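You operate a simulated robot arm through the tools that you are given. There is no shell and no other tool. Be economical: measure what you need, move in short steps, check, and stop when the job is done.

You are at the controls of a simulated robot arm. One attempt, no reset.

## Task
Push the loose glass of the shorts drawer down, tighten its screw, put the blue shorts in and shut it.
Fine: glass down first, gently; the shorts go beside the tray. Set down upright: what you pick out.
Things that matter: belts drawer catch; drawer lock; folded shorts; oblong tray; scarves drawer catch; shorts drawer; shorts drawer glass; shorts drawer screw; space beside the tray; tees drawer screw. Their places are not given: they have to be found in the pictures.

The check looks at the end state, three seconds after you hand in, the way a careful person would. Anything else that was tipped, shoved, dropped, spilled or broken makes it a failure.

## Robot
A 6-joint arm with a three-finger gripper, fixed in place. Base frame: the origin is at the foot of the arm, x ahead of it, y to its left, z up. Lengths are in m, angles in degrees, forces in N, time in s.
Its first joint turns from -166.0 to 166.0 degrees. Payload 4.89 kg.
The TCP is the grasp point between the finger pads, 0.03 m short of the fingertips. In the tool frame z runs along the fingers and y along their closing line. The gripper opens to 0.164 m. The gripper's body begins 0.125 m behind the TCP.
Orientation is that of the tool frame in the base frame, as [roll, pitch, yaw] about the fixed x, y, z axes, in that order (R = Rz(yaw) Ry(pitch) Rx(roll)). With the fingers straight down and closing along the base's y, the tool's x points along the base's -x, its y along +y and its z along -z.

## Interface
- The arm moves only by the tool nudge_tool. Its argument "steps" is a list of rows, each an object of numbers (a shift or turn left out is 0, a gripper value left out holds the last): "tx", "ty", "tz": the shift along the base's x, y, z in units of 50 mm (1.0 is 50 mm); "rx", "ry", "rz": the turn, a rotation vector about the base's x, y, z in units of 5 degrees (1.0 is 5 degrees); "gripper": the closure in counts, from 0 (fully open) to 255 (shut). In form: [{"tx": .., "ty": .., "tz": .., "rx": .., "ry": .., "rz": .., "gripper": ..}, ...]. A call has 1 to 8 rows; each row shifts and turns the commanded pose from where the row before left it. A call with a number of a shift or a turn outside -1 to 1 is refused whole. A row lasts 0.2 s, in which the tool goes at most 0.05 m and 8.6 degrees; a call with a longer step from one row to the next is refused whole, and so is a gripper value outside its range. A pose out of reach is approached as far as the arm can. The call stops where the force on the tool passes 60 N (or 10 N more than at its start, if that is more) or the arm is blocked; 0.2 s more then pass. The fingers move at their own pace (about 0.108 m/s each) and stop on an object; they squeeze with about 26 N. The grip force told is the motor's: it shows also when the fingers shut on nothing. Time passes only in rows, and 0.2 s behind the last, so rows that do not move let the fingers close. The reply holds the time, the measured pose of the TCP, the force on the tool along the base axes, the opening and the grip force, in the units named above and with some noise, with the torque about the TCP (base axes, N m) and any sound that the robot's microphone picked up.
- Cameras (640 x 400 px; columns grow to the right, rows downward): "scene" is fixed at [0.0507, 0.4996, 1.1146]; the picture's right is [-0.37, -0.93, 0.00], its down [-0.25, 0.10, -0.96] and it looks along [0.90, -0.35, -0.27] (base axes); focal length 276 px, centre (320, 200). "wrist" rides on the gripper at [0.076, -0.002, -0.152] in the tool frame; the picture's right is [0.02, 1.00, 0.00], its down [-0.88, 0.02, -0.47] and it looks along [-0.47, 0.01, 0.88] (tool axes); focal length 247 px, centre (320, 200).
- get_image(camera): a new picture of that camera. No time passes.
- move_column(by): slides the trunk up (or, below 0, down) by that many m; the arm rides with it, the base frame stays. It gives what a move gives, with no picture.
- measure_at(camera, pixels): for up to 12 pixels [column, row] of the newest picture of that camera ("zoom" is the newest enlarged one), the place [x, y, z] in the base frame of the surface seen there, good to about 0.002 m. No time passes.
- zoom(camera, box): a new picture of the part [left, top, right, bottom] of that camera's present view, enlarged. No time passes.
- close_job(): hands the job in; it is judged then, once.

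Work in short steps. Measure before you move; look again where a grasp or a placing could have gone wrong, and mend it. You have 80 turns and 54 pictures in all, those below and enlarged ones among them. Open the gripper and draw the arm clear of the work before you hand the job in, unless the task says otherwise; then end with one line.

The tools are called after "Emit:" as a command line: name --argument value ..., lists and objects as JSON in quotes. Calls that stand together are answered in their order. nudge_tool: Moves the arm, as the interface text tells. Its arguments: {"type":"object","properties":{"steps":{"type":"array"}},"required":["steps"]} The other tools are called the same way: move_column (by) slides the trunk up or down; get_image (camera) takes a picture; measure_at (camera, pixels) gives the place of the surface under pixels of a picture; zoom (camera, box) takes an enlarged picture of a part of a camera's view; close_job () hands the job in.

At the start:

```text
clock: 0.0
eef_pos: [0.5623, 0.2026, 1.1459]
tool_rot: [-180.0, 0.0, -180.0]
wrist_force: [-0.4, -0.4, -0.1]
wrist_torque: [0.01, -0.02, 0.02]
width: 0.1639
grip_force: 0.1
trunk travel left (down, up): [-0.1, 0.29]
```

scene: 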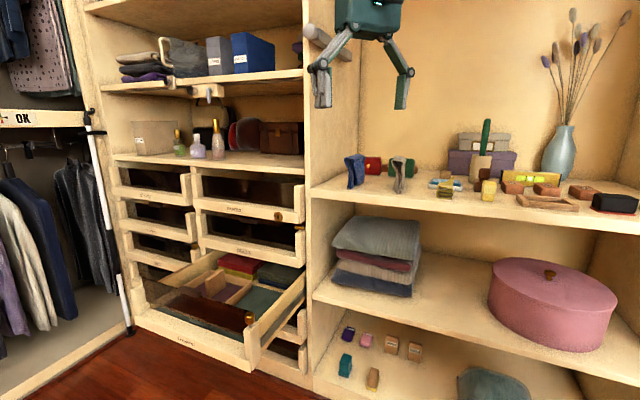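
wrist: 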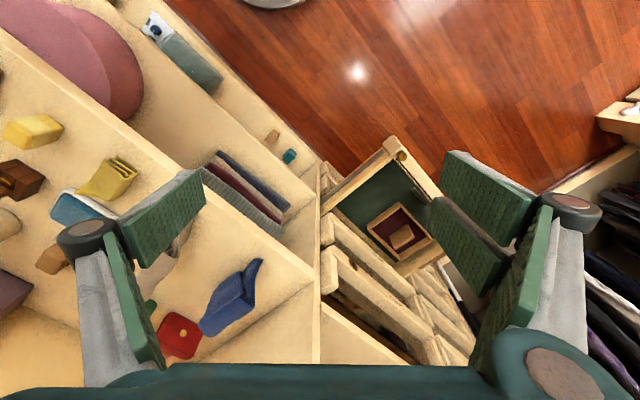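

The scene shows an open drawer at about (220,310) with a glass front panel that appears tilted or raised. I zoom in on it and on the shelf at right.

Emit:
zoom --camera "scene" --box '[110, 240, 320, 375]'

Emit:
zoom --camera "scene" --box '[100, 140, 320, 280]'

Emit:
zoom --camera "scene" --box '[310, 110, 640, 310]'

```text
2.96 times, centred on (215, 308) of scene
```

zoom: 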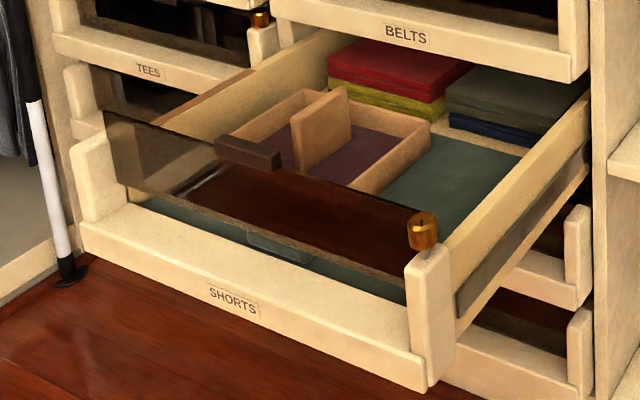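

```text
2.86 times, centred on (210, 210) of scene
```

zoom: 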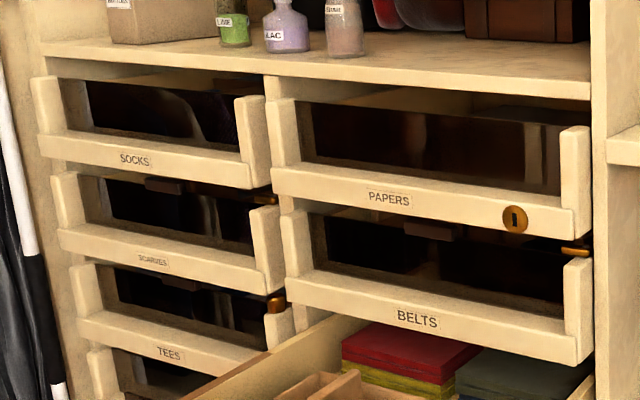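

```text
1.94 times, centred on (475, 210) of scene
```

zoom: 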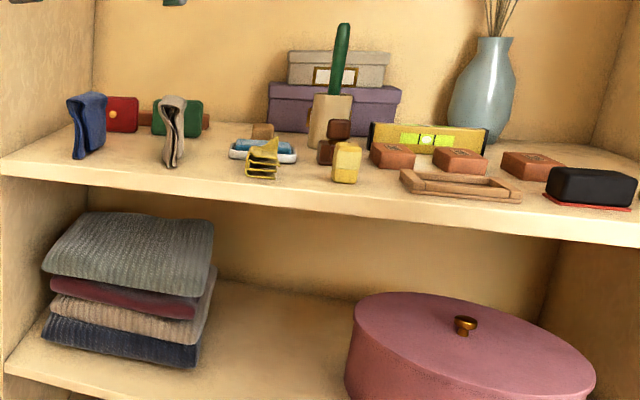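

I re-zoom on the open drawer so I can measure the glass, screw, posts, tray and interior.

Emit:
zoom --camera "scene" --box '[110, 240, 320, 375]'

Emit:
measure_at --camera "zoom" --pixels '[[423, 218], [423, 240], [430, 262], [95, 140], [112, 118], [245, 148], [250, 165], [405, 270], [300, 230], [90, 225], [425, 360], [440, 385]]'

Emit:
measure_at --camera "zoom" --pixels '[[445, 215], [480, 170], [520, 195], [580, 110], [400, 120], [330, 105], [300, 120], [425, 135], [355, 185], [350, 150], [400, 60], [520, 90]]'

Emit:
measure_at --camera "zoom" --pixels '[[190, 215], [280, 250], [380, 285], [150, 185], [230, 305], [200, 110], [330, 60], [570, 130], [470, 300], [280, 160], [262, 165], [220, 138]]'

```text
2.96 times, centred on (215, 308) of scene
```

zoom: 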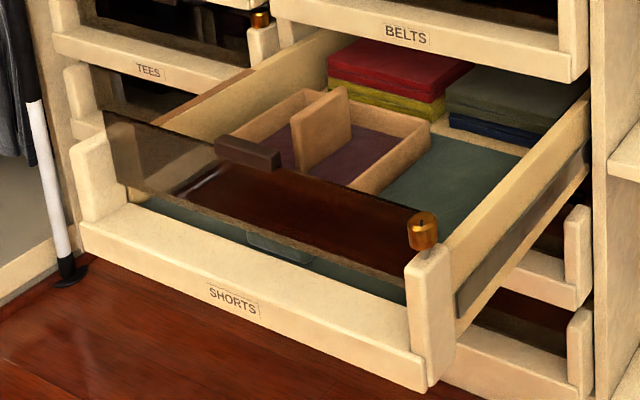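

```text
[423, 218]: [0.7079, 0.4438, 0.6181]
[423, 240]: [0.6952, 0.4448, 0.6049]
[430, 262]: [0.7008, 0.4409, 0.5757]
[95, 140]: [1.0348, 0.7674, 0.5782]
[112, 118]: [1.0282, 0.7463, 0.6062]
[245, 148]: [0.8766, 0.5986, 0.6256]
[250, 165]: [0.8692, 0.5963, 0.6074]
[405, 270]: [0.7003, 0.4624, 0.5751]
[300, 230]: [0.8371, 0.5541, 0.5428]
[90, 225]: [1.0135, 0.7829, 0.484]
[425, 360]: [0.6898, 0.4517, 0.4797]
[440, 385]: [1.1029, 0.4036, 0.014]
```

```text
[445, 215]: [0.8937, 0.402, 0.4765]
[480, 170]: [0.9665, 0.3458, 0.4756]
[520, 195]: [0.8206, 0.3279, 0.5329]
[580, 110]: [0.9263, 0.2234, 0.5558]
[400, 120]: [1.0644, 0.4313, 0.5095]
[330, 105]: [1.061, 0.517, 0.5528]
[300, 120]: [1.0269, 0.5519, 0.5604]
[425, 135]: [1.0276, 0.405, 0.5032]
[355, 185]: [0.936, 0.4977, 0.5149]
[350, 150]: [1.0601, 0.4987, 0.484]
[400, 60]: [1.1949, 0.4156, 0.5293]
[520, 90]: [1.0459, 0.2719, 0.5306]
```

```text
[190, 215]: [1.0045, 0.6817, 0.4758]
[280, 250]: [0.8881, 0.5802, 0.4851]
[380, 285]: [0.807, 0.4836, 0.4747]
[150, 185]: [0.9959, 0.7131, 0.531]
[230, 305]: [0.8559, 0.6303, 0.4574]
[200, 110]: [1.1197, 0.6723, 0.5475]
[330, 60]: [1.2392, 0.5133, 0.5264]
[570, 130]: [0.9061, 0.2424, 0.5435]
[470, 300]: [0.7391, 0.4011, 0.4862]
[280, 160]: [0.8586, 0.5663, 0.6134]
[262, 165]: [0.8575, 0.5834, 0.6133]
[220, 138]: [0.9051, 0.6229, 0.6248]
```

The drawer front runs from the right post (0.70,0.445) to the left post (1.03,0.767), about 45° to the base. The glass top is near z≈0.61 and the knob top is at 0.618. Next I look at the shorts on the shelf and at the tees knob for reference.

Emit:
zoom --camera "scene" --box '[300, 130, 460, 230]'

Emit:
measure_at --camera "zoom" --pixels '[[185, 110], [205, 105], [230, 95], [185, 150], [200, 215], [225, 200], [245, 170], [290, 125], [380, 110], [395, 220], [400, 150], [200, 240]]'

Emit:
zoom --camera "scene" --box '[160, 200, 320, 300]'

```text
4.00 times, centred on (380, 180) of scene
```

zoom: 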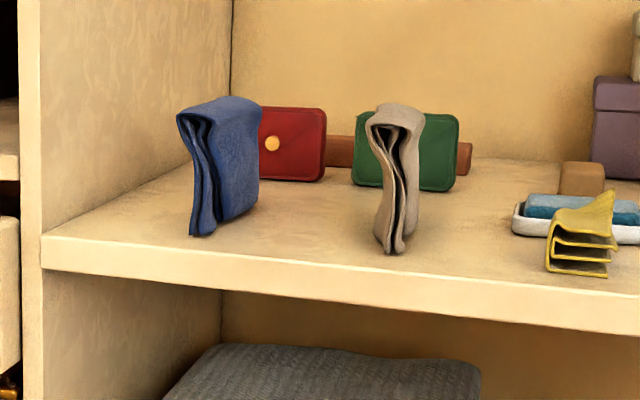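

```text
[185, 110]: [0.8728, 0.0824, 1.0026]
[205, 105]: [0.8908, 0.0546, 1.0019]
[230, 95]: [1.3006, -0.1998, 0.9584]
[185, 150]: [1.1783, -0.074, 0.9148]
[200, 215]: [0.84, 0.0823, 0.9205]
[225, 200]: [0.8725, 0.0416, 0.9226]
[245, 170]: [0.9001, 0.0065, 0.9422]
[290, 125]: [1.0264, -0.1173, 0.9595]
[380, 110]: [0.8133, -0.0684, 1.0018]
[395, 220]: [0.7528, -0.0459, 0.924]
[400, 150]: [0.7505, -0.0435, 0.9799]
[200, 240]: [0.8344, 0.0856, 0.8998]
```

```text
4.00 times, centred on (240, 250) of scene
```

zoom: 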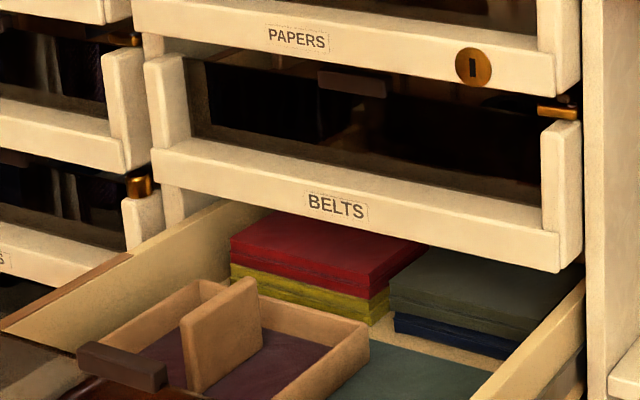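

The blue shorts stand about 0.105 m tall on the shelf (z 0.898). Now I measure the tees knob at (138,185), the belts drawer's bottom edge and the tray corners in the newest zoom.

Emit:
measure_at --camera "zoom" --pixels '[[138, 178], [138, 190], [140, 202], [560, 265], [540, 250], [350, 225], [560, 130], [558, 110], [350, 82], [340, 90], [125, 70], [200, 140]]'

Emit:
measure_at --camera "zoom" --pixels '[[364, 350], [345, 395], [360, 380], [420, 395], [430, 365], [480, 365], [390, 335], [400, 300], [510, 355], [205, 285], [570, 300], [500, 385]]'

```text
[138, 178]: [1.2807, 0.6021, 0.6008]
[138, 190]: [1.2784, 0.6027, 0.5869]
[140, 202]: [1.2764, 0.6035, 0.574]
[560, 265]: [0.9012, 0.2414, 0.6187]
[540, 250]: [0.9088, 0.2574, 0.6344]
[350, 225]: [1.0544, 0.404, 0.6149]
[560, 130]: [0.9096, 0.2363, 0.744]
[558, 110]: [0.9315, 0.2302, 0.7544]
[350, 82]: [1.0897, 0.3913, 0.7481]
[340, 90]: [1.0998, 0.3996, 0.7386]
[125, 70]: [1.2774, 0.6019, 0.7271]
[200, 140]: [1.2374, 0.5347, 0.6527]
```

```text
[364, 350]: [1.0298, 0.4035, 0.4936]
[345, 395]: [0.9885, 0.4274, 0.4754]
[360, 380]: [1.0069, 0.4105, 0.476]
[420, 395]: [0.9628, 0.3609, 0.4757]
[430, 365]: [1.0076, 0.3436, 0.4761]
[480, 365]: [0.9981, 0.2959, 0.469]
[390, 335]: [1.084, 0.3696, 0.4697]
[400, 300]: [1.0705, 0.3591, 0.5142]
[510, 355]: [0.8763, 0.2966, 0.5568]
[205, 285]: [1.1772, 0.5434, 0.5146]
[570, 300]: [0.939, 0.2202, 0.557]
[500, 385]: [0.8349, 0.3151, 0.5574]
```

The drawer frame is about 45° to the base. The glass handle centre is near (0.877,0.597), top z 0.625, and the posts top out at 0.576. The seated tees knob tops at 0.601 against 0.618 here. I swing the closed gripper over to the glass, in free space in front of the cabinet, yawing −45°.

Emit:
nudge_tool --steps '[{"tx": 0.45, "ty": 0.65, "tz": -0.3, "rz": -1, "gripper": 255}, {"tx": 0.45, "ty": 0.65, "tz": -0.3, "rz": -1}, {"tx": 0.45, "ty": 0.65, "tz": -0.3, "rz": -1}, {"tx": 0.45, "ty": 0.65, "tz": -0.3, "rz": -1}, {"tx": 0.45, "ty": 0.65, "tz": -0.3, "rz": -1}, {"tx": 0.45, "ty": 0.65, "tz": -0.3, "rz": -1}, {"tx": 0.45, "ty": 0.65, "tz": -0.3, "rz": -1}, {"tx": 0.45, "ty": 0.65, "tz": -0.3, "rz": -1}]'

```text
clock: 1.8
eef_pos: [0.7439, 0.463, 1.025]
tool_rot: [179.9, 0.1, 140.0]
wrist_force: [-1.5, -2.2, 1.8]
wrist_torque: [0.25, -0.19, -0.01]
width: 0.0001
grip_force: 26.5
trunk travel left (down, up): [-0.1, 0.29]
```

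The move was accurate. I continue to above the handle centre, (0.877,0.597), at about z 0.75, to test reach.

Emit:
nudge_tool --steps '[{"tx": 0.33, "ty": 0.335, "tz": -0.68, "rz": -1}, {"tx": 0.33, "ty": 0.335, "tz": -0.68}, {"tx": 0.33, "ty": 0.335, "tz": -0.68}, {"tx": 0.33, "ty": 0.335, "tz": -0.68}, {"tx": 0.33, "ty": 0.335, "tz": -0.68}, {"tx": 0.33, "ty": 0.335, "tz": -0.68}, {"tx": 0.33, "ty": 0.335, "tz": -0.68}, {"tx": 0.33, "ty": 0.335, "tz": -0.68}]'

Emit:
get_image --camera "wrist"

```text
clock: 3.6
eef_pos: [0.8721, 0.5971, 0.7532]
tool_rot: [179.8, -0.1, 135.0]
wrist_force: [-2.4, -0.4, 1.2]
wrist_torque: [0.13, -0.15, -0.02]
width: 0.0
grip_force: 26.3
trunk travel left (down, up): [-0.1, 0.29]
```

```text
45 pictures are left
```

wrist: 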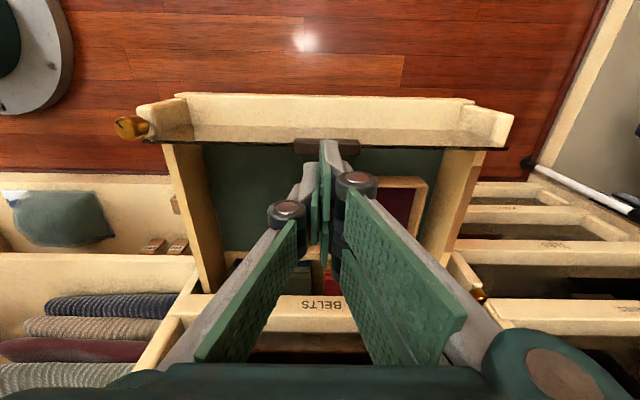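

Reach is fine. I measure the handle at (327,147) along with the glass ends and knob from the wrist view.

Emit:
zoom --camera "wrist" --box '[100, 80, 530, 220]'

Emit:
measure_at --camera "wrist" --pixels '[[300, 147], [310, 147], [350, 147], [358, 147], [200, 142], [480, 148], [128, 122], [140, 122], [300, 141], [300, 152], [420, 142], [330, 120]]'

```text
1.49 times, centred on (315, 150) of wrist
```

zoom: 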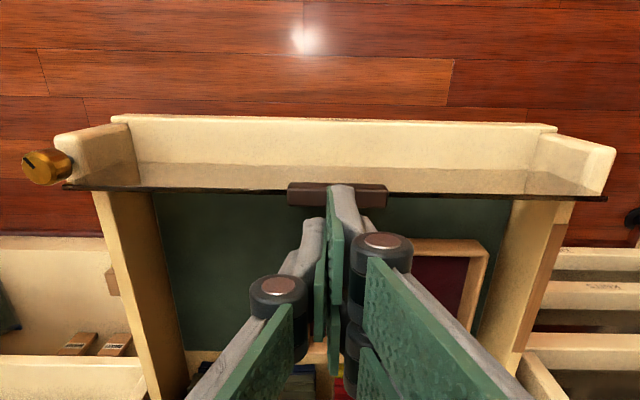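

```text
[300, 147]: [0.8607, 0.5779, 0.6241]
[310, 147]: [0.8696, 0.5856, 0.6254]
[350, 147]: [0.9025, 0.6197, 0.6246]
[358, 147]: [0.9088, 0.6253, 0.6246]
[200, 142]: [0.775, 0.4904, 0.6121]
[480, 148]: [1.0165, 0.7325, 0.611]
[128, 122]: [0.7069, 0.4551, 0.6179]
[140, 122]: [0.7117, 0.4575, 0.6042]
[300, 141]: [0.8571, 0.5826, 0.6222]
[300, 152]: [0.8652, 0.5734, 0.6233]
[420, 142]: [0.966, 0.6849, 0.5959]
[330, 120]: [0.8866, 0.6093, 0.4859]
```

The handle spans (0.859,0.576)–(0.910,0.627) at z 0.6245 and the glass is level. I centre above it and lower the fingertips to just over the handle.

Emit:
nudge_tool --steps '[{"tx": 0.24, "ty": 0.1, "tz": -0.4}, {"tz": -0.5}, {"tz": -0.5}, {"tz": -0.3}, {"tz": -0.1}]'

Emit:
zoom --camera "wrist" --box '[100, 80, 530, 300]'

```text
clock: 4.8
eef_pos: [0.8868, 0.6025, 0.6647]
tool_rot: [-180.0, 0.0, 135.0]
wrist_force: [0.4, 0.2, -0.4]
wrist_torque: [0.03, -0.01, -0.04]
width: 0.0
grip_force: 26.4
trunk travel left (down, up): [-0.1, 0.29]
```

```text
1.49 times, centred on (315, 190) of wrist
```

zoom: 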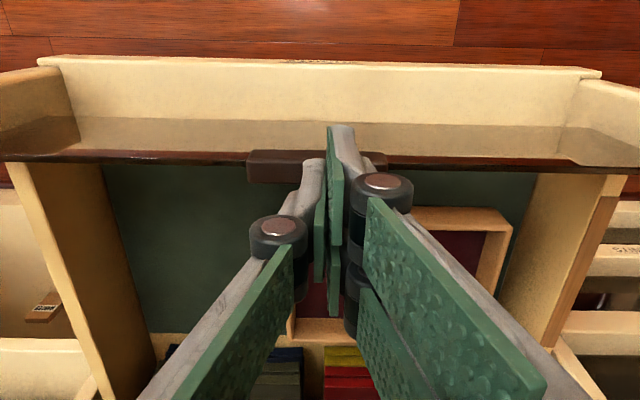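

The fingertips are about 1 cm above the handle and centred. I creep down gently in 4 mm rows and watch the force.

Emit:
nudge_tool --steps '[{"tz": -0.1}, {"tz": -0.08}, {"tz": -0.08}, {"tz": -0.08}, {"tz": -0.08}]'

```text
clock: 6.0
eef_pos: [0.8872, 0.6019, 0.6433]
tool_rot: [179.9, 0.1, 135.0]
wrist_force: [0.4, -0.5, 1.3]
wrist_torque: [-0.02, -0.04, -0.01]
width: 0.0059
grip_force: 45.0
trunk travel left (down, up): [-0.1, 0.29]
```

Width went to 5.9 mm with no force on the tool, which is odd. I look before continuing.

Emit:
zoom --camera "wrist" --box '[200, 80, 440, 230]'

Emit:
zoom --camera "scene" --box '[110, 220, 320, 355]'

```text
2.67 times, centred on (320, 155) of wrist
```

zoom: 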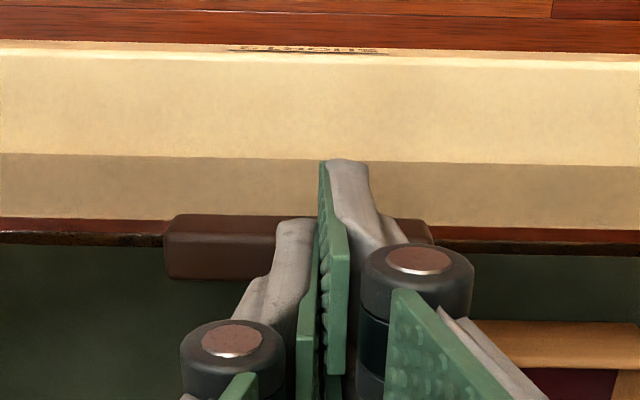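

```text
2.96 times, centred on (215, 288) of scene
```

zoom: 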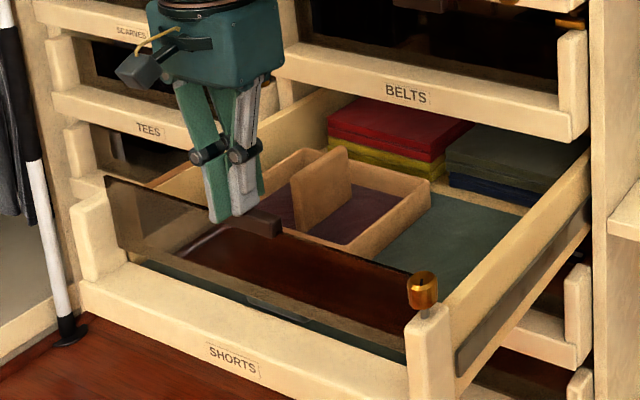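

I check whether the handle has moved by measuring its top.

Emit:
measure_at --camera "zoom" --pixels '[[262, 220], [250, 210], [270, 235], [112, 180], [395, 268], [218, 215], [240, 212], [280, 224]]'

Emit:
measure_at --camera "wrist" --pixels '[[270, 164], [350, 150], [350, 143], [310, 166], [325, 145], [100, 165], [470, 165]]'

```text
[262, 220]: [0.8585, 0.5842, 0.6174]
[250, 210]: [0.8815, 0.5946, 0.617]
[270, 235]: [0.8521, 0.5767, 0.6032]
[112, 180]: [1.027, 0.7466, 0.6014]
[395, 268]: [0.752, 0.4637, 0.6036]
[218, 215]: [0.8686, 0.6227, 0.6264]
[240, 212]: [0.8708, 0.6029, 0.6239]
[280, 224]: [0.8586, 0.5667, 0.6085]
```

```text
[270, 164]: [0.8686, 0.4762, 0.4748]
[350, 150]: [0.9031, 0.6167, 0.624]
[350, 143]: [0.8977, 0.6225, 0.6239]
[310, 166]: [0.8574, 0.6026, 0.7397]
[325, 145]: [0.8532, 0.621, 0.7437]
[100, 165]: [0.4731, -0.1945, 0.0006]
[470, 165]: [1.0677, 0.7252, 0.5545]
```

The handle top fell from 0.6245 to 0.617 and both glass ends are level, so it is sliding with very little force. I keep creeping down.

Emit:
nudge_tool --steps '[{"tz": -0.08}, {"tz": -0.08}, {"tz": -0.08}, {"tz": -0.08}]'

```text
clock: 7.0
eef_pos: [0.8865, 0.6028, 0.6268]
tool_rot: [180.0, 0.0, 134.9]
wrist_force: [0.5, 0.7, 1.2]
wrist_torque: [0.04, -0.01, 0.02]
width: 0.0
grip_force: 45.1
trunk travel left (down, up): [-0.1, 0.29]
```

Emit:
zoom --camera "scene" --box '[110, 220, 320, 355]'

Emit:
measure_at --camera "zoom" --pixels '[[262, 226], [252, 220], [270, 235], [112, 188], [395, 275]]'

```text
2.96 times, centred on (215, 288) of scene
```

zoom: 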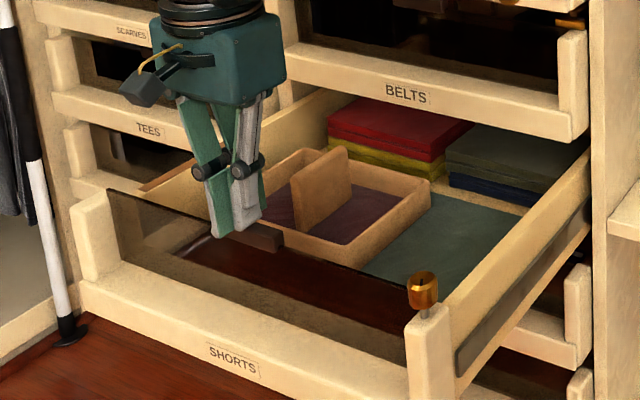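

```text
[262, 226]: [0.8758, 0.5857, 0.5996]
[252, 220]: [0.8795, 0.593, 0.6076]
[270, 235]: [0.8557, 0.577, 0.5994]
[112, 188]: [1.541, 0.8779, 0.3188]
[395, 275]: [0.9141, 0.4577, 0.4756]
```

The glass is going down evenly, with the handle top now about 0.60. I continue until it seats.

Emit:
nudge_tool --steps '[{"tz": -0.08}, {"tz": -0.08}, {"tz": -0.08}, {"tz": -0.06}]'

Emit:
nudge_tool --steps '[{"tz": -0.06}, {"tz": -0.06}]'

```text
clock: 8.0
eef_pos: [0.8874, 0.6028, 0.6155]
tool_rot: [179.8, 0.0, 135.0]
wrist_force: [10.1, 5.2, 35.6]
wrist_torque: [0.22, -0.32, -0.01]
width: 0.0063
grip_force: 44.8
trunk travel left (down, up): [-0.1, 0.29]
```

```text
clock: 8.4
eef_pos: [0.8865, 0.602, 0.6157]
tool_rot: [179.8, 0.0, 135.0]
wrist_force: [-7.1, -5.6, 36.6]
wrist_torque: [-0.13, 0.18, 0.04]
width: 0.006
grip_force: 45.0
trunk travel left (down, up): [-0.1, 0.29]
stopped in row 1: the force on the tool passed its limit at 67 N (the readings are from after the stop); the commanded pose is now the measured one
```

Firm resistance at TCP z 0.6155 means the glass has bottomed out. I lift off and check.

Emit:
nudge_tool --steps '[{"tz": 0.3}, {"tz": 0.8}, {"tz": 0.8}]'

Emit:
zoom --camera "scene" --box '[110, 240, 320, 375]'

Emit:
measure_at --camera "zoom" --pixels '[[262, 168], [240, 155], [280, 183], [112, 150], [395, 225], [423, 218], [420, 260], [100, 140], [423, 208], [435, 255]]'

```text
clock: 9.2
eef_pos: [0.8886, 0.6035, 0.704]
tool_rot: [179.9, 0.0, 135.0]
wrist_force: [0.3, 0.9, -1.3]
wrist_torque: [-0.08, 0.13, -0.01]
width: 0.0
grip_force: 44.9
trunk travel left (down, up): [-0.1, 0.29]
```

```text
2.96 times, centred on (215, 308) of scene
```

zoom: 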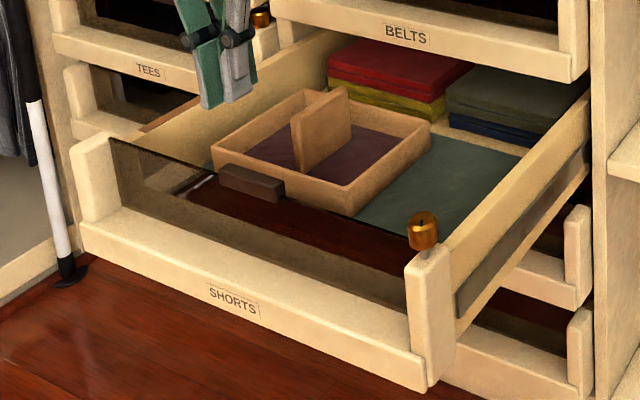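

```text
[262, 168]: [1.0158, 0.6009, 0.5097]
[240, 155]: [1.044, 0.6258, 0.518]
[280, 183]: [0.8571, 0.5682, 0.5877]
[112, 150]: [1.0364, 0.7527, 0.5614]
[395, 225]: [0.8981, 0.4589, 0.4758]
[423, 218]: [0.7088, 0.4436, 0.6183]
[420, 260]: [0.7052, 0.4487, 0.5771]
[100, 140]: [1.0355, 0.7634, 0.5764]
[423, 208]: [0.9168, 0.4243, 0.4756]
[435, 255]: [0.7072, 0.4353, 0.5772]
```

The glass now sits level just under the post tops. Next I fly to above the knob with the gripper partly open and look.

Emit:
nudge_tool --steps '[{"tx": -0.72, "ty": -0.62, "tz": 0.15, "gripper": 150}, {"tx": -0.72, "ty": -0.62}, {"tx": -0.72, "ty": -0.62}, {"tx": -0.72, "ty": -0.62}, {"tx": -0.72, "ty": -0.62}, {}]'

Emit:
zoom --camera "wrist" --box '[200, 60, 440, 210]'

Emit:
measure_at --camera "zoom" --pixels '[[320, 180], [310, 200], [330, 200], [320, 220], [300, 220], [340, 220], [320, 250]]'

```text
clock: 10.6
eef_pos: [0.7082, 0.4493, 0.7147]
tool_rot: [179.8, -0.1, 135.0]
wrist_force: [-0.1, -0.1, -0.4]
wrist_torque: [0.02, 0.08, -0.02]
width: 0.0677
grip_force: 0.0
trunk travel left (down, up): [-0.1, 0.29]
```

```text
2.67 times, centred on (320, 135) of wrist
```

zoom: 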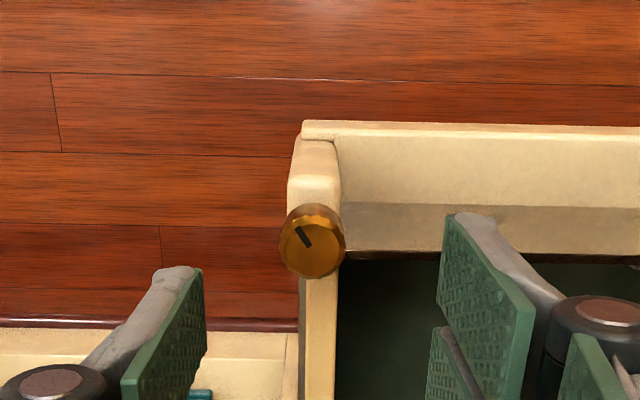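

```text
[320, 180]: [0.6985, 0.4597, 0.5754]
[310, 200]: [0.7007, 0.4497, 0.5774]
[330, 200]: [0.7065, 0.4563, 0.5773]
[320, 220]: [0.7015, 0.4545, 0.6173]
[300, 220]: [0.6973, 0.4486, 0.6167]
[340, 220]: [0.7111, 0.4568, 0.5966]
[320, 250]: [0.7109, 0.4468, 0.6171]
```

The knob centre is ≈(0.7077,0.4464), about 22 mm in diameter, with its mark pointing up-left. I descend with the fingers straddling it, keeping the tips at about 0.589, above the post top at 0.577. Then I close.

Emit:
nudge_tool --steps '[{"tx": 0, "ty": -0.06, "tz": -0.6}, {"tz": -0.6}, {"tz": -0.5}, {"tz": -0.22}, {}]'

Emit:
nudge_tool --steps '[{"gripper": 255}, {}, {}]'

Emit:
zoom --camera "wrist" --box '[200, 60, 440, 210]'

```text
clock: 11.8
eef_pos: [0.7065, 0.4451, 0.6201]
tool_rot: [179.9, -0.1, 135.1]
wrist_force: [-0.1, 0.4, -0.4]
wrist_torque: [0.01, -0.01, 0.0]
width: 0.0676
grip_force: 0.0
trunk travel left (down, up): [-0.1, 0.29]
```

```text
clock: 12.6
eef_pos: [0.7059, 0.4468, 0.6193]
tool_rot: [179.9, -0.1, 135.0]
wrist_force: [-8.5, -6.7, -5.5]
wrist_torque: [-0.16, 0.21, -0.01]
width: 0.0239
grip_force: 44.8
trunk travel left (down, up): [-0.1, 0.29]
```

```text
2.67 times, centred on (320, 135) of wrist
```

zoom: 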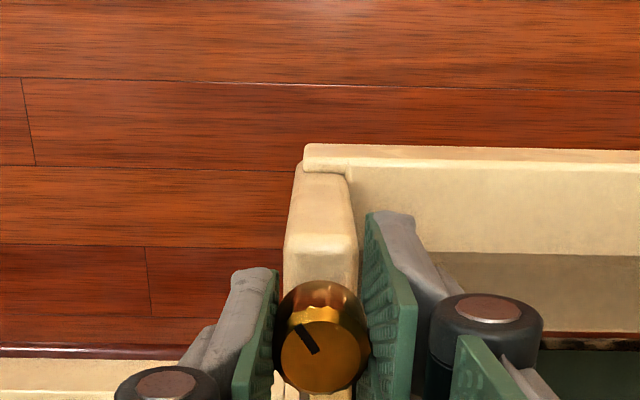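

The grip is on the knob (24 mm). I turn it clockwise a little first to read torque and vertical pull.

Emit:
nudge_tool --steps '[{"rz": -1}, {"rz": -1}, {"rz": -1}, {"rz": -1}, {"rz": -1}, {"rz": -1}]'

Emit:
zoom --camera "wrist" --box '[200, 60, 440, 210]'

Emit:
measure_at --camera "zoom" --pixels '[[320, 360], [330, 370], [310, 350]]'

```text
clock: 14.0
eef_pos: [0.7083, 0.4459, 0.6196]
tool_rot: [179.9, 0.0, 104.9]
wrist_force: [1.5, -1.7, -10.3]
wrist_torque: [-0.04, 0.06, 0.04]
width: 0.0239
grip_force: 44.8
trunk travel left (down, up): [-0.1, 0.29]
```

```text
2.67 times, centred on (320, 135) of wrist
```

zoom: 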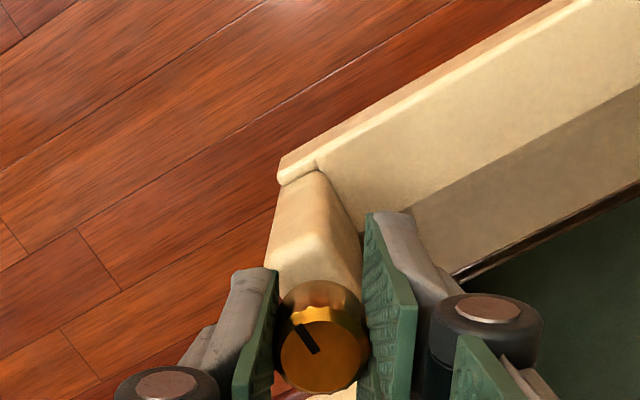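

```text
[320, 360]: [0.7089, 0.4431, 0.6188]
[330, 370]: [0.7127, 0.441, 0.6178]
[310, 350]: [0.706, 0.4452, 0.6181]
```

The mark turned with the gripper and the tool is being pulled down slightly (Fz −10). I keep turning with a small descent.

Emit:
nudge_tool --steps '[{"rz": -1, "tz": -0.005}, {"rz": -1, "tz": -0.005}, {"rz": -1, "tz": -0.005}, {"rz": -1, "tz": -0.005}, {"rz": -1, "tz": -0.005}, {"rz": -1, "tz": -0.005}, {"rz": -1, "tz": -0.005}, {"rz": -1, "tz": -0.005}]'

```text
clock: 15.8
eef_pos: [0.7085, 0.4465, 0.6171]
tool_rot: [179.9, 0.0, 65.0]
wrist_force: [5.2, 8.4, -12.1]
wrist_torque: [0.34, -0.15, 0.06]
width: 0.0244
grip_force: 45.4
trunk travel left (down, up): [-0.1, 0.29]
```

The pull is still −12 N after a 2 mm descent, so the knob descends a bit faster than I follow. I continue with more descent.

Emit:
nudge_tool --steps '[{"rz": -1, "tz": -0.01}, {"rz": -1, "tz": -0.01}, {"rz": -1, "tz": -0.01}, {"rz": -1, "tz": -0.01}, {"rz": -1, "tz": -0.01}, {"rz": -1, "tz": -0.01}, {"rz": -1, "tz": -0.01}, {"rz": -1, "tz": -0.01}]'

Emit:
zoom --camera "wrist" --box '[200, 60, 440, 210]'

Emit:
measure_at --camera "zoom" --pixels '[[320, 360], [330, 370], [310, 350]]'

```text
clock: 17.6
eef_pos: [0.7091, 0.4437, 0.6152]
tool_rot: [-179.9, -0.1, 40.6]
wrist_force: [16.8, 27.1, 18.2]
wrist_torque: [0.75, -0.41, -0.09]
width: 0.0239
grip_force: 45.4
out of reach, approached as far as the arm can: row 6, 7, 8
trunk travel left (down, up): [-0.1, 0.29]
```

```text
2.67 times, centred on (320, 135) of wrist
```

zoom: 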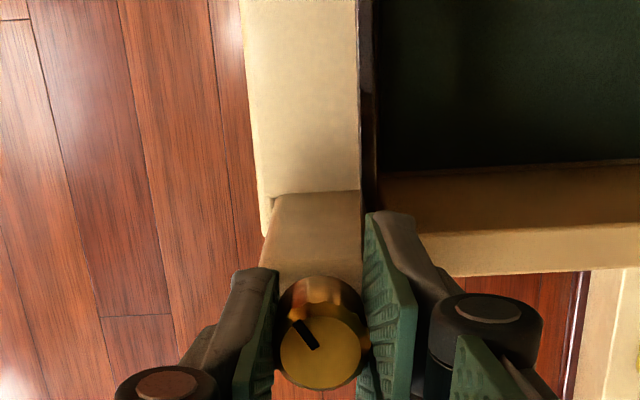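

```text
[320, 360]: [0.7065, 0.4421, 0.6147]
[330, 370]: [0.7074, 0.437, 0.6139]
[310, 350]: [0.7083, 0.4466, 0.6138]
```

The wrist limit is at yaw ≈40°, and the knob top has dropped to ~0.614. I release, wind back counter-clockwise and re-grip for more turns.

Emit:
nudge_tool --steps '[{"gripper": 175}, {}, {"rz": 1}, {"rz": 1}, {"rz": 1}, {"rz": 1}, {"rz": 1}, {"rz": 1}]'

Emit:
nudge_tool --steps '[{"rz": 1}, {"rz": 1}, {"rz": 1}, {"rz": 1}, {"rz": 1}, {"rz": 1}, {"rz": 1}, {"rz": 1}]'

Emit:
nudge_tool --steps '[{"rz": 1}, {"rz": 1}, {"rz": 1}, {"rz": 1}, {"rz": 1}, {"rz": 1}, {"rz": 1}, {"rz": 1}]'

Emit:
zoom --camera "wrist" --box '[200, 60, 440, 210]'

```text
clock: 19.4
eef_pos: [0.7088, 0.4471, 0.6135]
tool_rot: [-179.9, 0.0, 70.7]
wrist_force: [-0.4, -0.2, 1.7]
wrist_torque: [0.02, 0.02, 0.02]
width: 0.0513
grip_force: 0.0
trunk travel left (down, up): [-0.1, 0.29]
```

```text
clock: 21.2
eef_pos: [0.709, 0.4468, 0.6133]
tool_rot: [-179.9, 0.1, 110.7]
wrist_force: [0.1, -0.1, -1.0]
wrist_torque: [-0.02, -0.02, -0.01]
width: 0.0516
grip_force: 0.1
trunk travel left (down, up): [-0.1, 0.29]
```

```text
clock: 23.0
eef_pos: [0.7084, 0.4443, 0.6123]
tool_rot: [-179.9, 0.0, 150.7]
wrist_force: [-0.8, 0.3, 0.0]
wrist_torque: [-0.02, -0.02, -0.01]
width: 0.0519
grip_force: 0.0
trunk travel left (down, up): [-0.1, 0.29]
```

```text
2.67 times, centred on (320, 135) of wrist
```

zoom: 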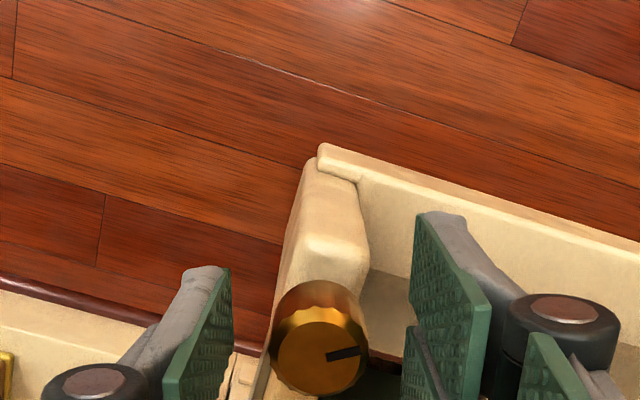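

The rewind is free of contact and the knob is centred between the fingers. I wind back further, to about yaw 270, so the next grip has a long turn.

Emit:
nudge_tool --steps '[{"rz": 1, "tz": 0.1}, {"rz": 1}, {"rz": 1}, {"rz": 1}, {"rz": 1}, {"rz": 1}, {"rz": 1}, {"rz": 1}]'

Emit:
nudge_tool --steps '[{"rz": 1}, {"rz": 1}, {"rz": 1}, {"rz": 1}, {"rz": 1}, {"rz": 1}, {"rz": 1}, {"rz": 1}]'

Emit:
nudge_tool --steps '[{"rz": 1}, {"rz": 1}, {"rz": 1}, {"rz": 1}, {"rz": 1}, {"rz": 1}, {"rz": 1}, {"rz": 1}]'

Emit:
nudge_tool --steps '[{"rz": 1}, {"rz": 1}, {"rz": 1}, {"rz": 1}, {"rz": 1}, {"rz": 1}, {"rz": 1}, {"rz": 1}]'

```text
clock: 24.8
eef_pos: [0.7075, 0.4454, 0.6173]
tool_rot: [-180.0, 0.0, -169.2]
wrist_force: [0.1, -0.2, -0.2]
wrist_torque: [-0.02, 0.0, 0.0]
width: 0.0513
grip_force: 0.0
trunk travel left (down, up): [-0.1, 0.29]
```

```text
clock: 26.6
eef_pos: [0.707, 0.4458, 0.6174]
tool_rot: [-179.9, 0.1, -129.4]
wrist_force: [-0.2, 0.2, 0.5]
wrist_torque: [-0.01, -0.01, 0.0]
width: 0.0515
grip_force: 0.1
trunk travel left (down, up): [-0.1, 0.29]
```

```text
clock: 28.4
eef_pos: [0.7082, 0.4446, 0.6181]
tool_rot: [-180.0, 0.0, -89.3]
wrist_force: [-0.3, 0.3, 1.3]
wrist_torque: [0.03, -0.01, 0.05]
width: 0.0516
grip_force: 0.1
trunk travel left (down, up): [-0.1, 0.29]
```

```text
clock: 30.2
eef_pos: [0.7068, 0.4465, 0.6184]
tool_rot: [-179.9, 0.0, -49.3]
wrist_force: [-0.4, -1.0, -0.9]
wrist_torque: [0.03, 0.05, -0.01]
width: 0.0518
grip_force: 0.2
trunk travel left (down, up): [-0.1, 0.29]
```

Now at yaw 311, which leaves about 265° of clockwise travel. I re-grip and turn.

Emit:
nudge_tool --steps '[{"gripper": 255}, {}, {"rz": -1, "tz": -0.004}, {"rz": -1, "tz": -0.004}, {"rz": -1, "tz": -0.004}, {"rz": -1, "tz": -0.004}, {"rz": -1, "tz": -0.004}, {"rz": -1, "tz": -0.004}]'

Emit:
nudge_tool --steps '[{"rz": -1, "tz": -0.004}, {"rz": -1, "tz": -0.004}, {"rz": -1, "tz": -0.004}, {"rz": -1, "tz": -0.004}, {"rz": -1, "tz": -0.004}, {"rz": -1, "tz": -0.004}, {"rz": -1, "tz": -0.004}, {"rz": -1, "tz": -0.004}]'

Emit:
nudge_tool --steps '[{"rz": -1, "tz": -0.004}, {"rz": -1, "tz": -0.004}, {"rz": -1, "tz": -0.004}, {"rz": -1, "tz": -0.004}, {"rz": -1, "tz": -0.004}, {"rz": -1, "tz": -0.004}, {"rz": -1, "tz": -0.004}, {"rz": -1, "tz": -0.004}]'

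Emit:
zoom --camera "wrist" --box '[200, 60, 440, 210]'

Emit:
measure_at --camera "zoom" --pixels '[[320, 360], [330, 370], [310, 350]]'

```text
clock: 32.0
eef_pos: [0.7094, 0.4447, 0.6173]
tool_rot: [-179.9, 0.0, -79.4]
wrist_force: [0.7, 1.8, 5.5]
wrist_torque: [0.3, 0.05, -0.02]
width: 0.0243
grip_force: 45.3
trunk travel left (down, up): [-0.1, 0.29]
```

```text
clock: 33.8
eef_pos: [0.7076, 0.4443, 0.6161]
tool_rot: [-179.9, 0.0, -119.5]
wrist_force: [14.0, -18.3, -1.3]
wrist_torque: [-0.38, -0.49, 0.03]
width: 0.024
grip_force: 44.7
trunk travel left (down, up): [-0.1, 0.29]
```

```text
clock: 35.6
eef_pos: [0.7084, 0.4457, 0.614]
tool_rot: [-179.9, 0.0, -159.5]
wrist_force: [9.1, -31.2, -2.4]
wrist_torque: [-0.94, -0.11, 0.02]
width: 0.024
grip_force: 45.0
trunk travel left (down, up): [-0.1, 0.29]
```

```text
2.67 times, centred on (320, 135) of wrist
```

zoom: 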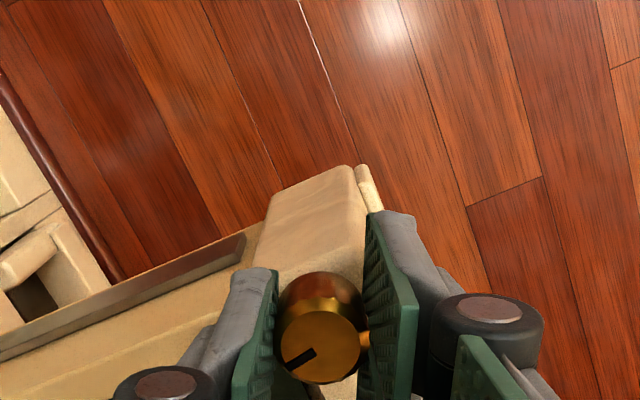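

```text
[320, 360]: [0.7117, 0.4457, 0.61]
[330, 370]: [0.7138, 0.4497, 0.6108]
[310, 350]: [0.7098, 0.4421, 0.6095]
```

The knob top is down to 0.610 and lateral force is building (−31 N in y). I recentre 1 mm in −y and keep turning.

Emit:
nudge_tool --steps '[{"rz": -1, "tz": -0.004, "ty": -0.02, "tx": 0.01}, {"rz": -1, "tz": -0.004}, {"rz": -1, "tz": -0.004}, {"rz": -1, "tz": -0.004}, {"rz": -1, "tz": -0.004}, {"rz": -1, "tz": -0.004}, {"rz": -1, "tz": -0.004}, {"rz": -1, "tz": -0.004}]'

Emit:
nudge_tool --steps '[{"rz": -1, "tz": -0.004}, {"rz": -1, "tz": -0.004}, {"rz": -1, "tz": -0.004}, {"rz": -1, "tz": -0.004}, {"rz": -1, "tz": -0.004}, {"rz": -1, "tz": -0.004}, {"rz": -1, "tz": -0.004}, {"rz": -1, "tz": -0.004}]'

Emit:
nudge_tool --steps '[{"rz": -1, "tz": -0.004}, {"rz": -1, "tz": -0.004}, {"rz": -1, "tz": -0.004}, {"rz": -1, "tz": -0.004}, {"rz": -1, "tz": -0.004}, {"rz": -1, "tz": -0.004}, {"rz": -1, "tz": -0.004}, {"rz": -1, "tz": -0.004}]'

Emit:
nudge_tool --steps '[{"rz": -1, "tz": -0.004}, {"rz": -1, "tz": -0.004}, {"rz": -1, "tz": -0.004}, {"rz": -1, "tz": -0.004}, {"rz": -1, "tz": -0.004}, {"rz": -1, "tz": -0.004}]'

Emit:
zoom --camera "wrist" --box '[200, 60, 440, 210]'

Emit:
measure_at --camera "zoom" --pixels '[[320, 360], [330, 370], [310, 350]]'

```text
clock: 37.4
eef_pos: [0.7079, 0.4446, 0.6124]
tool_rot: [-179.9, 0.0, 160.6]
wrist_force: [1.7, -9.0, -5.5]
wrist_torque: [-0.28, -0.13, -0.01]
width: 0.0237
grip_force: 45.5
trunk travel left (down, up): [-0.1, 0.29]
```

```text
clock: 39.2
eef_pos: [0.7073, 0.4442, 0.6109]
tool_rot: [-179.9, 0.0, 120.6]
wrist_force: [-15.3, -11.0, -8.7]
wrist_torque: [-0.21, 0.45, 0.08]
width: 0.0243
grip_force: 45.2
trunk travel left (down, up): [-0.1, 0.29]
```

```text
clock: 41.0
eef_pos: [0.7076, 0.4451, 0.6091]
tool_rot: [-179.8, 0.1, 80.6]
wrist_force: [-13.6, -13.5, -5.1]
wrist_torque: [-0.63, 0.42, 0.01]
width: 0.0241
grip_force: 45.1
trunk travel left (down, up): [-0.1, 0.29]
```

```text
clock: 42.4
eef_pos: [0.7086, 0.4454, 0.6068]
tool_rot: [-179.9, 0.1, 50.4]
wrist_force: [-25.7, -19.8, -15.9]
wrist_torque: [-0.44, 0.61, 0.0]
width: 0.0242
grip_force: 45.4
trunk travel left (down, up): [-0.1, 0.29]
```

```text
2.67 times, centred on (320, 135) of wrist
```

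zoom: 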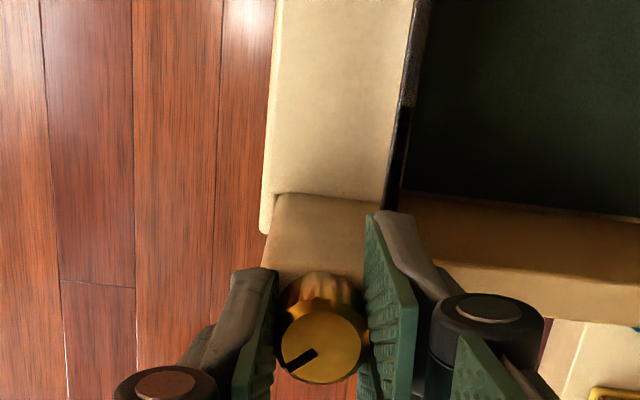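

```text
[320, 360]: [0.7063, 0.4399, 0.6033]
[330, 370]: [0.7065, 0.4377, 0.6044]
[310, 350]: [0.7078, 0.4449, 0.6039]
```

The top is now ~0.604 against about 0.601 for the tightened tees knob. I release, rewind ~160° and give it the last turn until it resists.

Emit:
nudge_tool --steps '[{"gripper": 175}, {}, {"tz": 0.1}, {"rz": 1}, {"rz": 1}, {"rz": 1}, {"rz": 1}, {"rz": 1}]'

Emit:
nudge_tool --steps '[{"rz": 1}, {"rz": 1}, {"rz": 1}, {"rz": 1}, {"rz": 1}, {"rz": 1}, {"rz": 1}, {"rz": 1}]'

Emit:
nudge_tool --steps '[{"rz": 1}, {"rz": 1}, {"rz": 1}, {"rz": 1}, {"rz": 1}, {"rz": 1}, {"rz": 1}, {"rz": 1}]'

Emit:
nudge_tool --steps '[{"rz": 1}, {"rz": 1}, {"rz": 1}, {"rz": 1}, {"rz": 1}, {"rz": 1}, {"rz": 1}, {"rz": 1}]'

Emit:
zoom --camera "wrist" --box '[200, 60, 440, 210]'

Emit:
measure_at --camera "zoom" --pixels '[[320, 360], [330, 370], [310, 350], [290, 350], [345, 350]]'

```text
clock: 44.2
eef_pos: [0.7086, 0.4434, 0.6118]
tool_rot: [-179.9, 0.1, 75.7]
wrist_force: [-0.3, 0.6, -0.6]
wrist_torque: [0.0, 0.0, 0.02]
width: 0.0516
grip_force: 0.1
trunk travel left (down, up): [-0.1, 0.29]
```

```text
clock: 46.0
eef_pos: [0.7092, 0.4445, 0.6129]
tool_rot: [-180.0, 0.1, 115.7]
wrist_force: [-0.2, 0.4, 0.1]
wrist_torque: [0.03, 0.0, 0.0]
width: 0.0514
grip_force: 0.1
trunk travel left (down, up): [-0.1, 0.29]
```

```text
clock: 47.8
eef_pos: [0.7083, 0.445, 0.6132]
tool_rot: [-179.9, -0.1, 155.8]
wrist_force: [-0.1, 0.1, -0.8]
wrist_torque: [0.0, 0.01, 0.01]
width: 0.0516
grip_force: 0.0
trunk travel left (down, up): [-0.1, 0.29]
```

```text
clock: 49.6
eef_pos: [0.7084, 0.4449, 0.6128]
tool_rot: [-179.9, 0.0, -164.3]
wrist_force: [0.4, 0.1, -0.7]
wrist_torque: [-0.01, 0.02, 0.02]
width: 0.0516
grip_force: 0.0
trunk travel left (down, up): [-0.1, 0.29]
```

```text
2.67 times, centred on (320, 135) of wrist
```

zoom: 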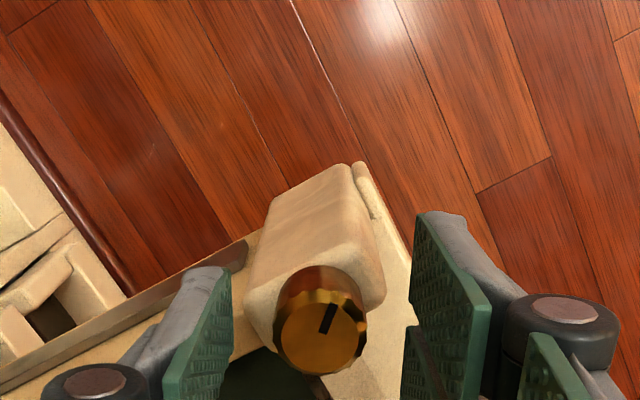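

```text
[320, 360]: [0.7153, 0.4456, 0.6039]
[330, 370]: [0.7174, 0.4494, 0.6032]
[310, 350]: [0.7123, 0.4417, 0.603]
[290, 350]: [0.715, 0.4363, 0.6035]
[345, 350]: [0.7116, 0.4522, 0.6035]
```

The knob sits close to the post now. I grip again and turn, watching for a stop.

Emit:
nudge_tool --steps '[{"gripper": 255, "tz": -0.04}, {}, {}, {"rz": -1, "tz": -0.004}, {"rz": -1, "tz": -0.004}, {"rz": -1, "tz": -0.004}, {"rz": -1, "tz": -0.004}, {"rz": -1, "tz": -0.004}]'

Emit:
nudge_tool --steps '[{"rz": -1, "tz": -0.004}, {"rz": -1, "tz": -0.004}, {"rz": -1, "tz": -0.004}, {"rz": -1, "tz": -0.004}, {"rz": -1, "tz": -0.004}, {"rz": -1, "tz": -0.004}, {"rz": -1, "tz": -0.004}, {"rz": -1, "tz": -0.004}]'

Emit:
zoom --camera "wrist" --box '[200, 60, 440, 210]'

Emit:
measure_at --camera "zoom" --pixels '[[320, 360], [330, 370], [310, 350], [290, 350], [345, 350]]'

```text
clock: 51.4
eef_pos: [0.7083, 0.4454, 0.6111]
tool_rot: [-180.0, 0.0, 170.6]
wrist_force: [2.6, -0.1, 23.3]
wrist_torque: [0.0, 0.16, -0.04]
width: 0.0242
grip_force: 45.3
trunk travel left (down, up): [-0.1, 0.29]
```

```text
clock: 53.2
eef_pos: [0.7086, 0.4436, 0.6081]
tool_rot: [-179.8, 0.0, 130.4]
wrist_force: [-1.0, -3.9, 8.4]
wrist_torque: [-0.08, -0.03, 0.37]
width: 0.024
grip_force: 44.6
trunk travel left (down, up): [-0.1, 0.29]
```

```text
2.67 times, centred on (320, 135) of wrist
```

zoom: 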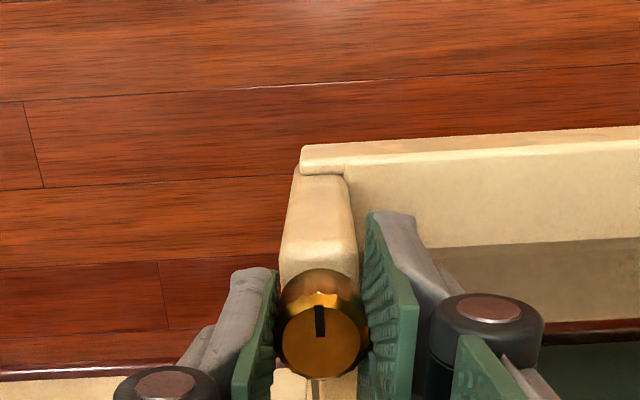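

```text
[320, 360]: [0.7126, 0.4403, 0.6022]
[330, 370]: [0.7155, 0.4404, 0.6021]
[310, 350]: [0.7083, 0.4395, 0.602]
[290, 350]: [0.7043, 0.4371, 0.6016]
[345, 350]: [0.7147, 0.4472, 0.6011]
```

The torque is now 0.37 N·m, the mark lagged the fingers, and the top is 0.6017, so it appears tight. I turn a little more to confirm.

Emit:
nudge_tool --steps '[{"rz": -1}, {"rz": -1}, {"rz": -1}, {"rz": -1}]'

Emit:
zoom --camera "wrist" --box '[200, 60, 440, 210]'

Emit:
measure_at --camera "zoom" --pixels '[[320, 360], [330, 370], [310, 350], [290, 350], [345, 350]]'

```text
clock: 54.2
eef_pos: [0.7092, 0.4451, 0.6078]
tool_rot: [-179.9, 0.0, 110.4]
wrist_force: [-4.0, -3.6, -1.8]
wrist_torque: [0.0, 0.13, 0.31]
width: 0.0242
grip_force: 44.9
trunk travel left (down, up): [-0.1, 0.29]
```

```text
2.67 times, centred on (320, 135) of wrist
```

zoom: 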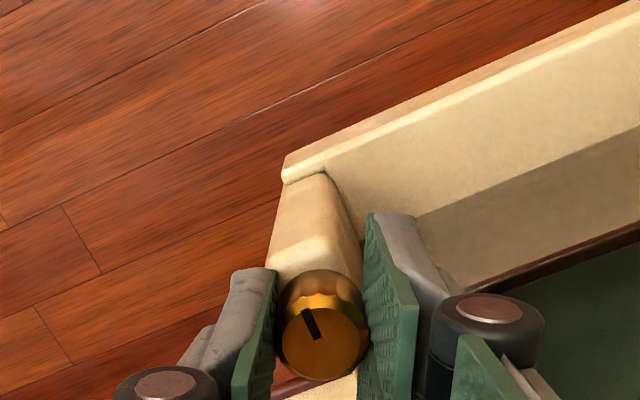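

```text
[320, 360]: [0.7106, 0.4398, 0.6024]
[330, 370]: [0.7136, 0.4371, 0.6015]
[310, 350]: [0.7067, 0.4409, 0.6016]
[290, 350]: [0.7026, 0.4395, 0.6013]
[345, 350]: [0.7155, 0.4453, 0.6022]
```

The fingers now slip around it at constant height, so the screw is tight. I release and rise straight up.

Emit:
nudge_tool --steps '[{"gripper": 165}, {}, {"tz": 0.7}, {"tz": 0.8, "rz": 1}, {"tz": 0.8, "rz": 1}, {"ty": -0.44, "tz": 0.8, "rz": 1}, {"ty": -0.44, "tz": 0.8, "rz": 1}, {"ty": -0.44, "tz": 0.8, "rz": 1}]'

Emit:
nudge_tool --steps '[{"ty": -0.44, "tz": 0.8}, {"ty": -0.44, "tz": 0.8}, {"ty": -0.44, "tz": 0.8}, {"ty": -0.44, "tz": 0.8}, {"ty": -0.44, "tz": 0.8}, {"ty": -0.44, "tz": 0.8}, {"ty": -0.44, "tz": 0.8}, {"ty": -0.44}]'

Emit:
get_image --camera "wrist"

Emit:
get_image --camera "scene"

```text
clock: 56.0
eef_pos: [0.7081, 0.3801, 0.844]
tool_rot: [-179.8, 0.0, 135.6]
wrist_force: [0.9, 1.0, -1.8]
wrist_torque: [-0.19, 0.25, -0.03]
width: 0.0578
grip_force: 0.0
trunk travel left (down, up): [-0.1, 0.29]
```

```text
clock: 57.8
eef_pos: [0.707, 0.2028, 1.1211]
tool_rot: [-179.9, 0.0, 135.7]
wrist_force: [0.3, 0.5, 0.2]
wrist_torque: [-0.05, -0.03, 0.0]
width: 0.058
grip_force: 0.0
trunk travel left (down, up): [-0.1, 0.29]
```

```text
28 pictures are left
```

wrist: 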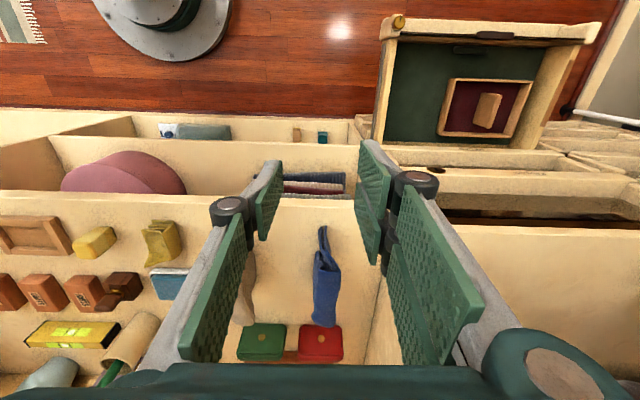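

```text
27 pictures are left
```

scene: 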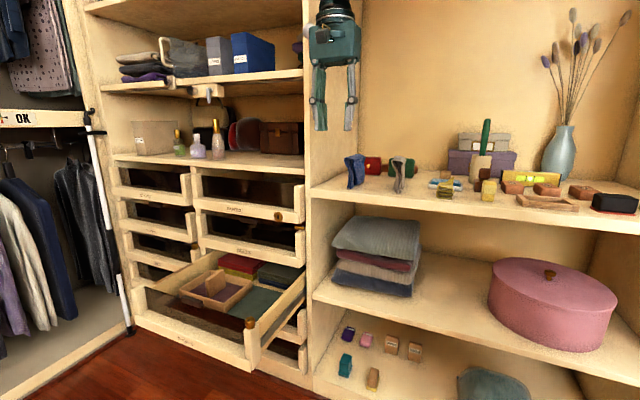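

I see the blue shorts standing at wrist (325,280). I measure their outline.

Emit:
zoom --camera "wrist" --box '[250, 210, 410, 340]'

Emit:
measure_at --camera "wrist" --pixels '[[316, 260], [325, 260], [336, 262], [314, 290], [325, 295], [339, 290], [317, 320], [332, 323], [322, 230], [316, 310], [335, 310], [350, 330]]'

```text
3.08 times, centred on (330, 275) of wrist
```

zoom: 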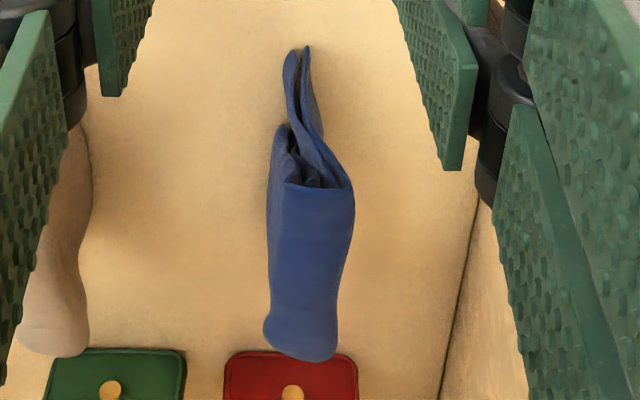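

```text
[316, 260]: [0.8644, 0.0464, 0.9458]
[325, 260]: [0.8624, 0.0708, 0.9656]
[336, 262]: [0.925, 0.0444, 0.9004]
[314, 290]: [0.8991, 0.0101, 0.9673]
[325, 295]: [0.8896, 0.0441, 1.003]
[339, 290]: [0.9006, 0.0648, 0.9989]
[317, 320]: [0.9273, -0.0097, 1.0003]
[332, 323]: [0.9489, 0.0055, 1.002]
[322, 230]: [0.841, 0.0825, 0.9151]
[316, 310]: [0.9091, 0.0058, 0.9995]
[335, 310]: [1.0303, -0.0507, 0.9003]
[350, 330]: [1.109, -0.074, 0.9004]
```

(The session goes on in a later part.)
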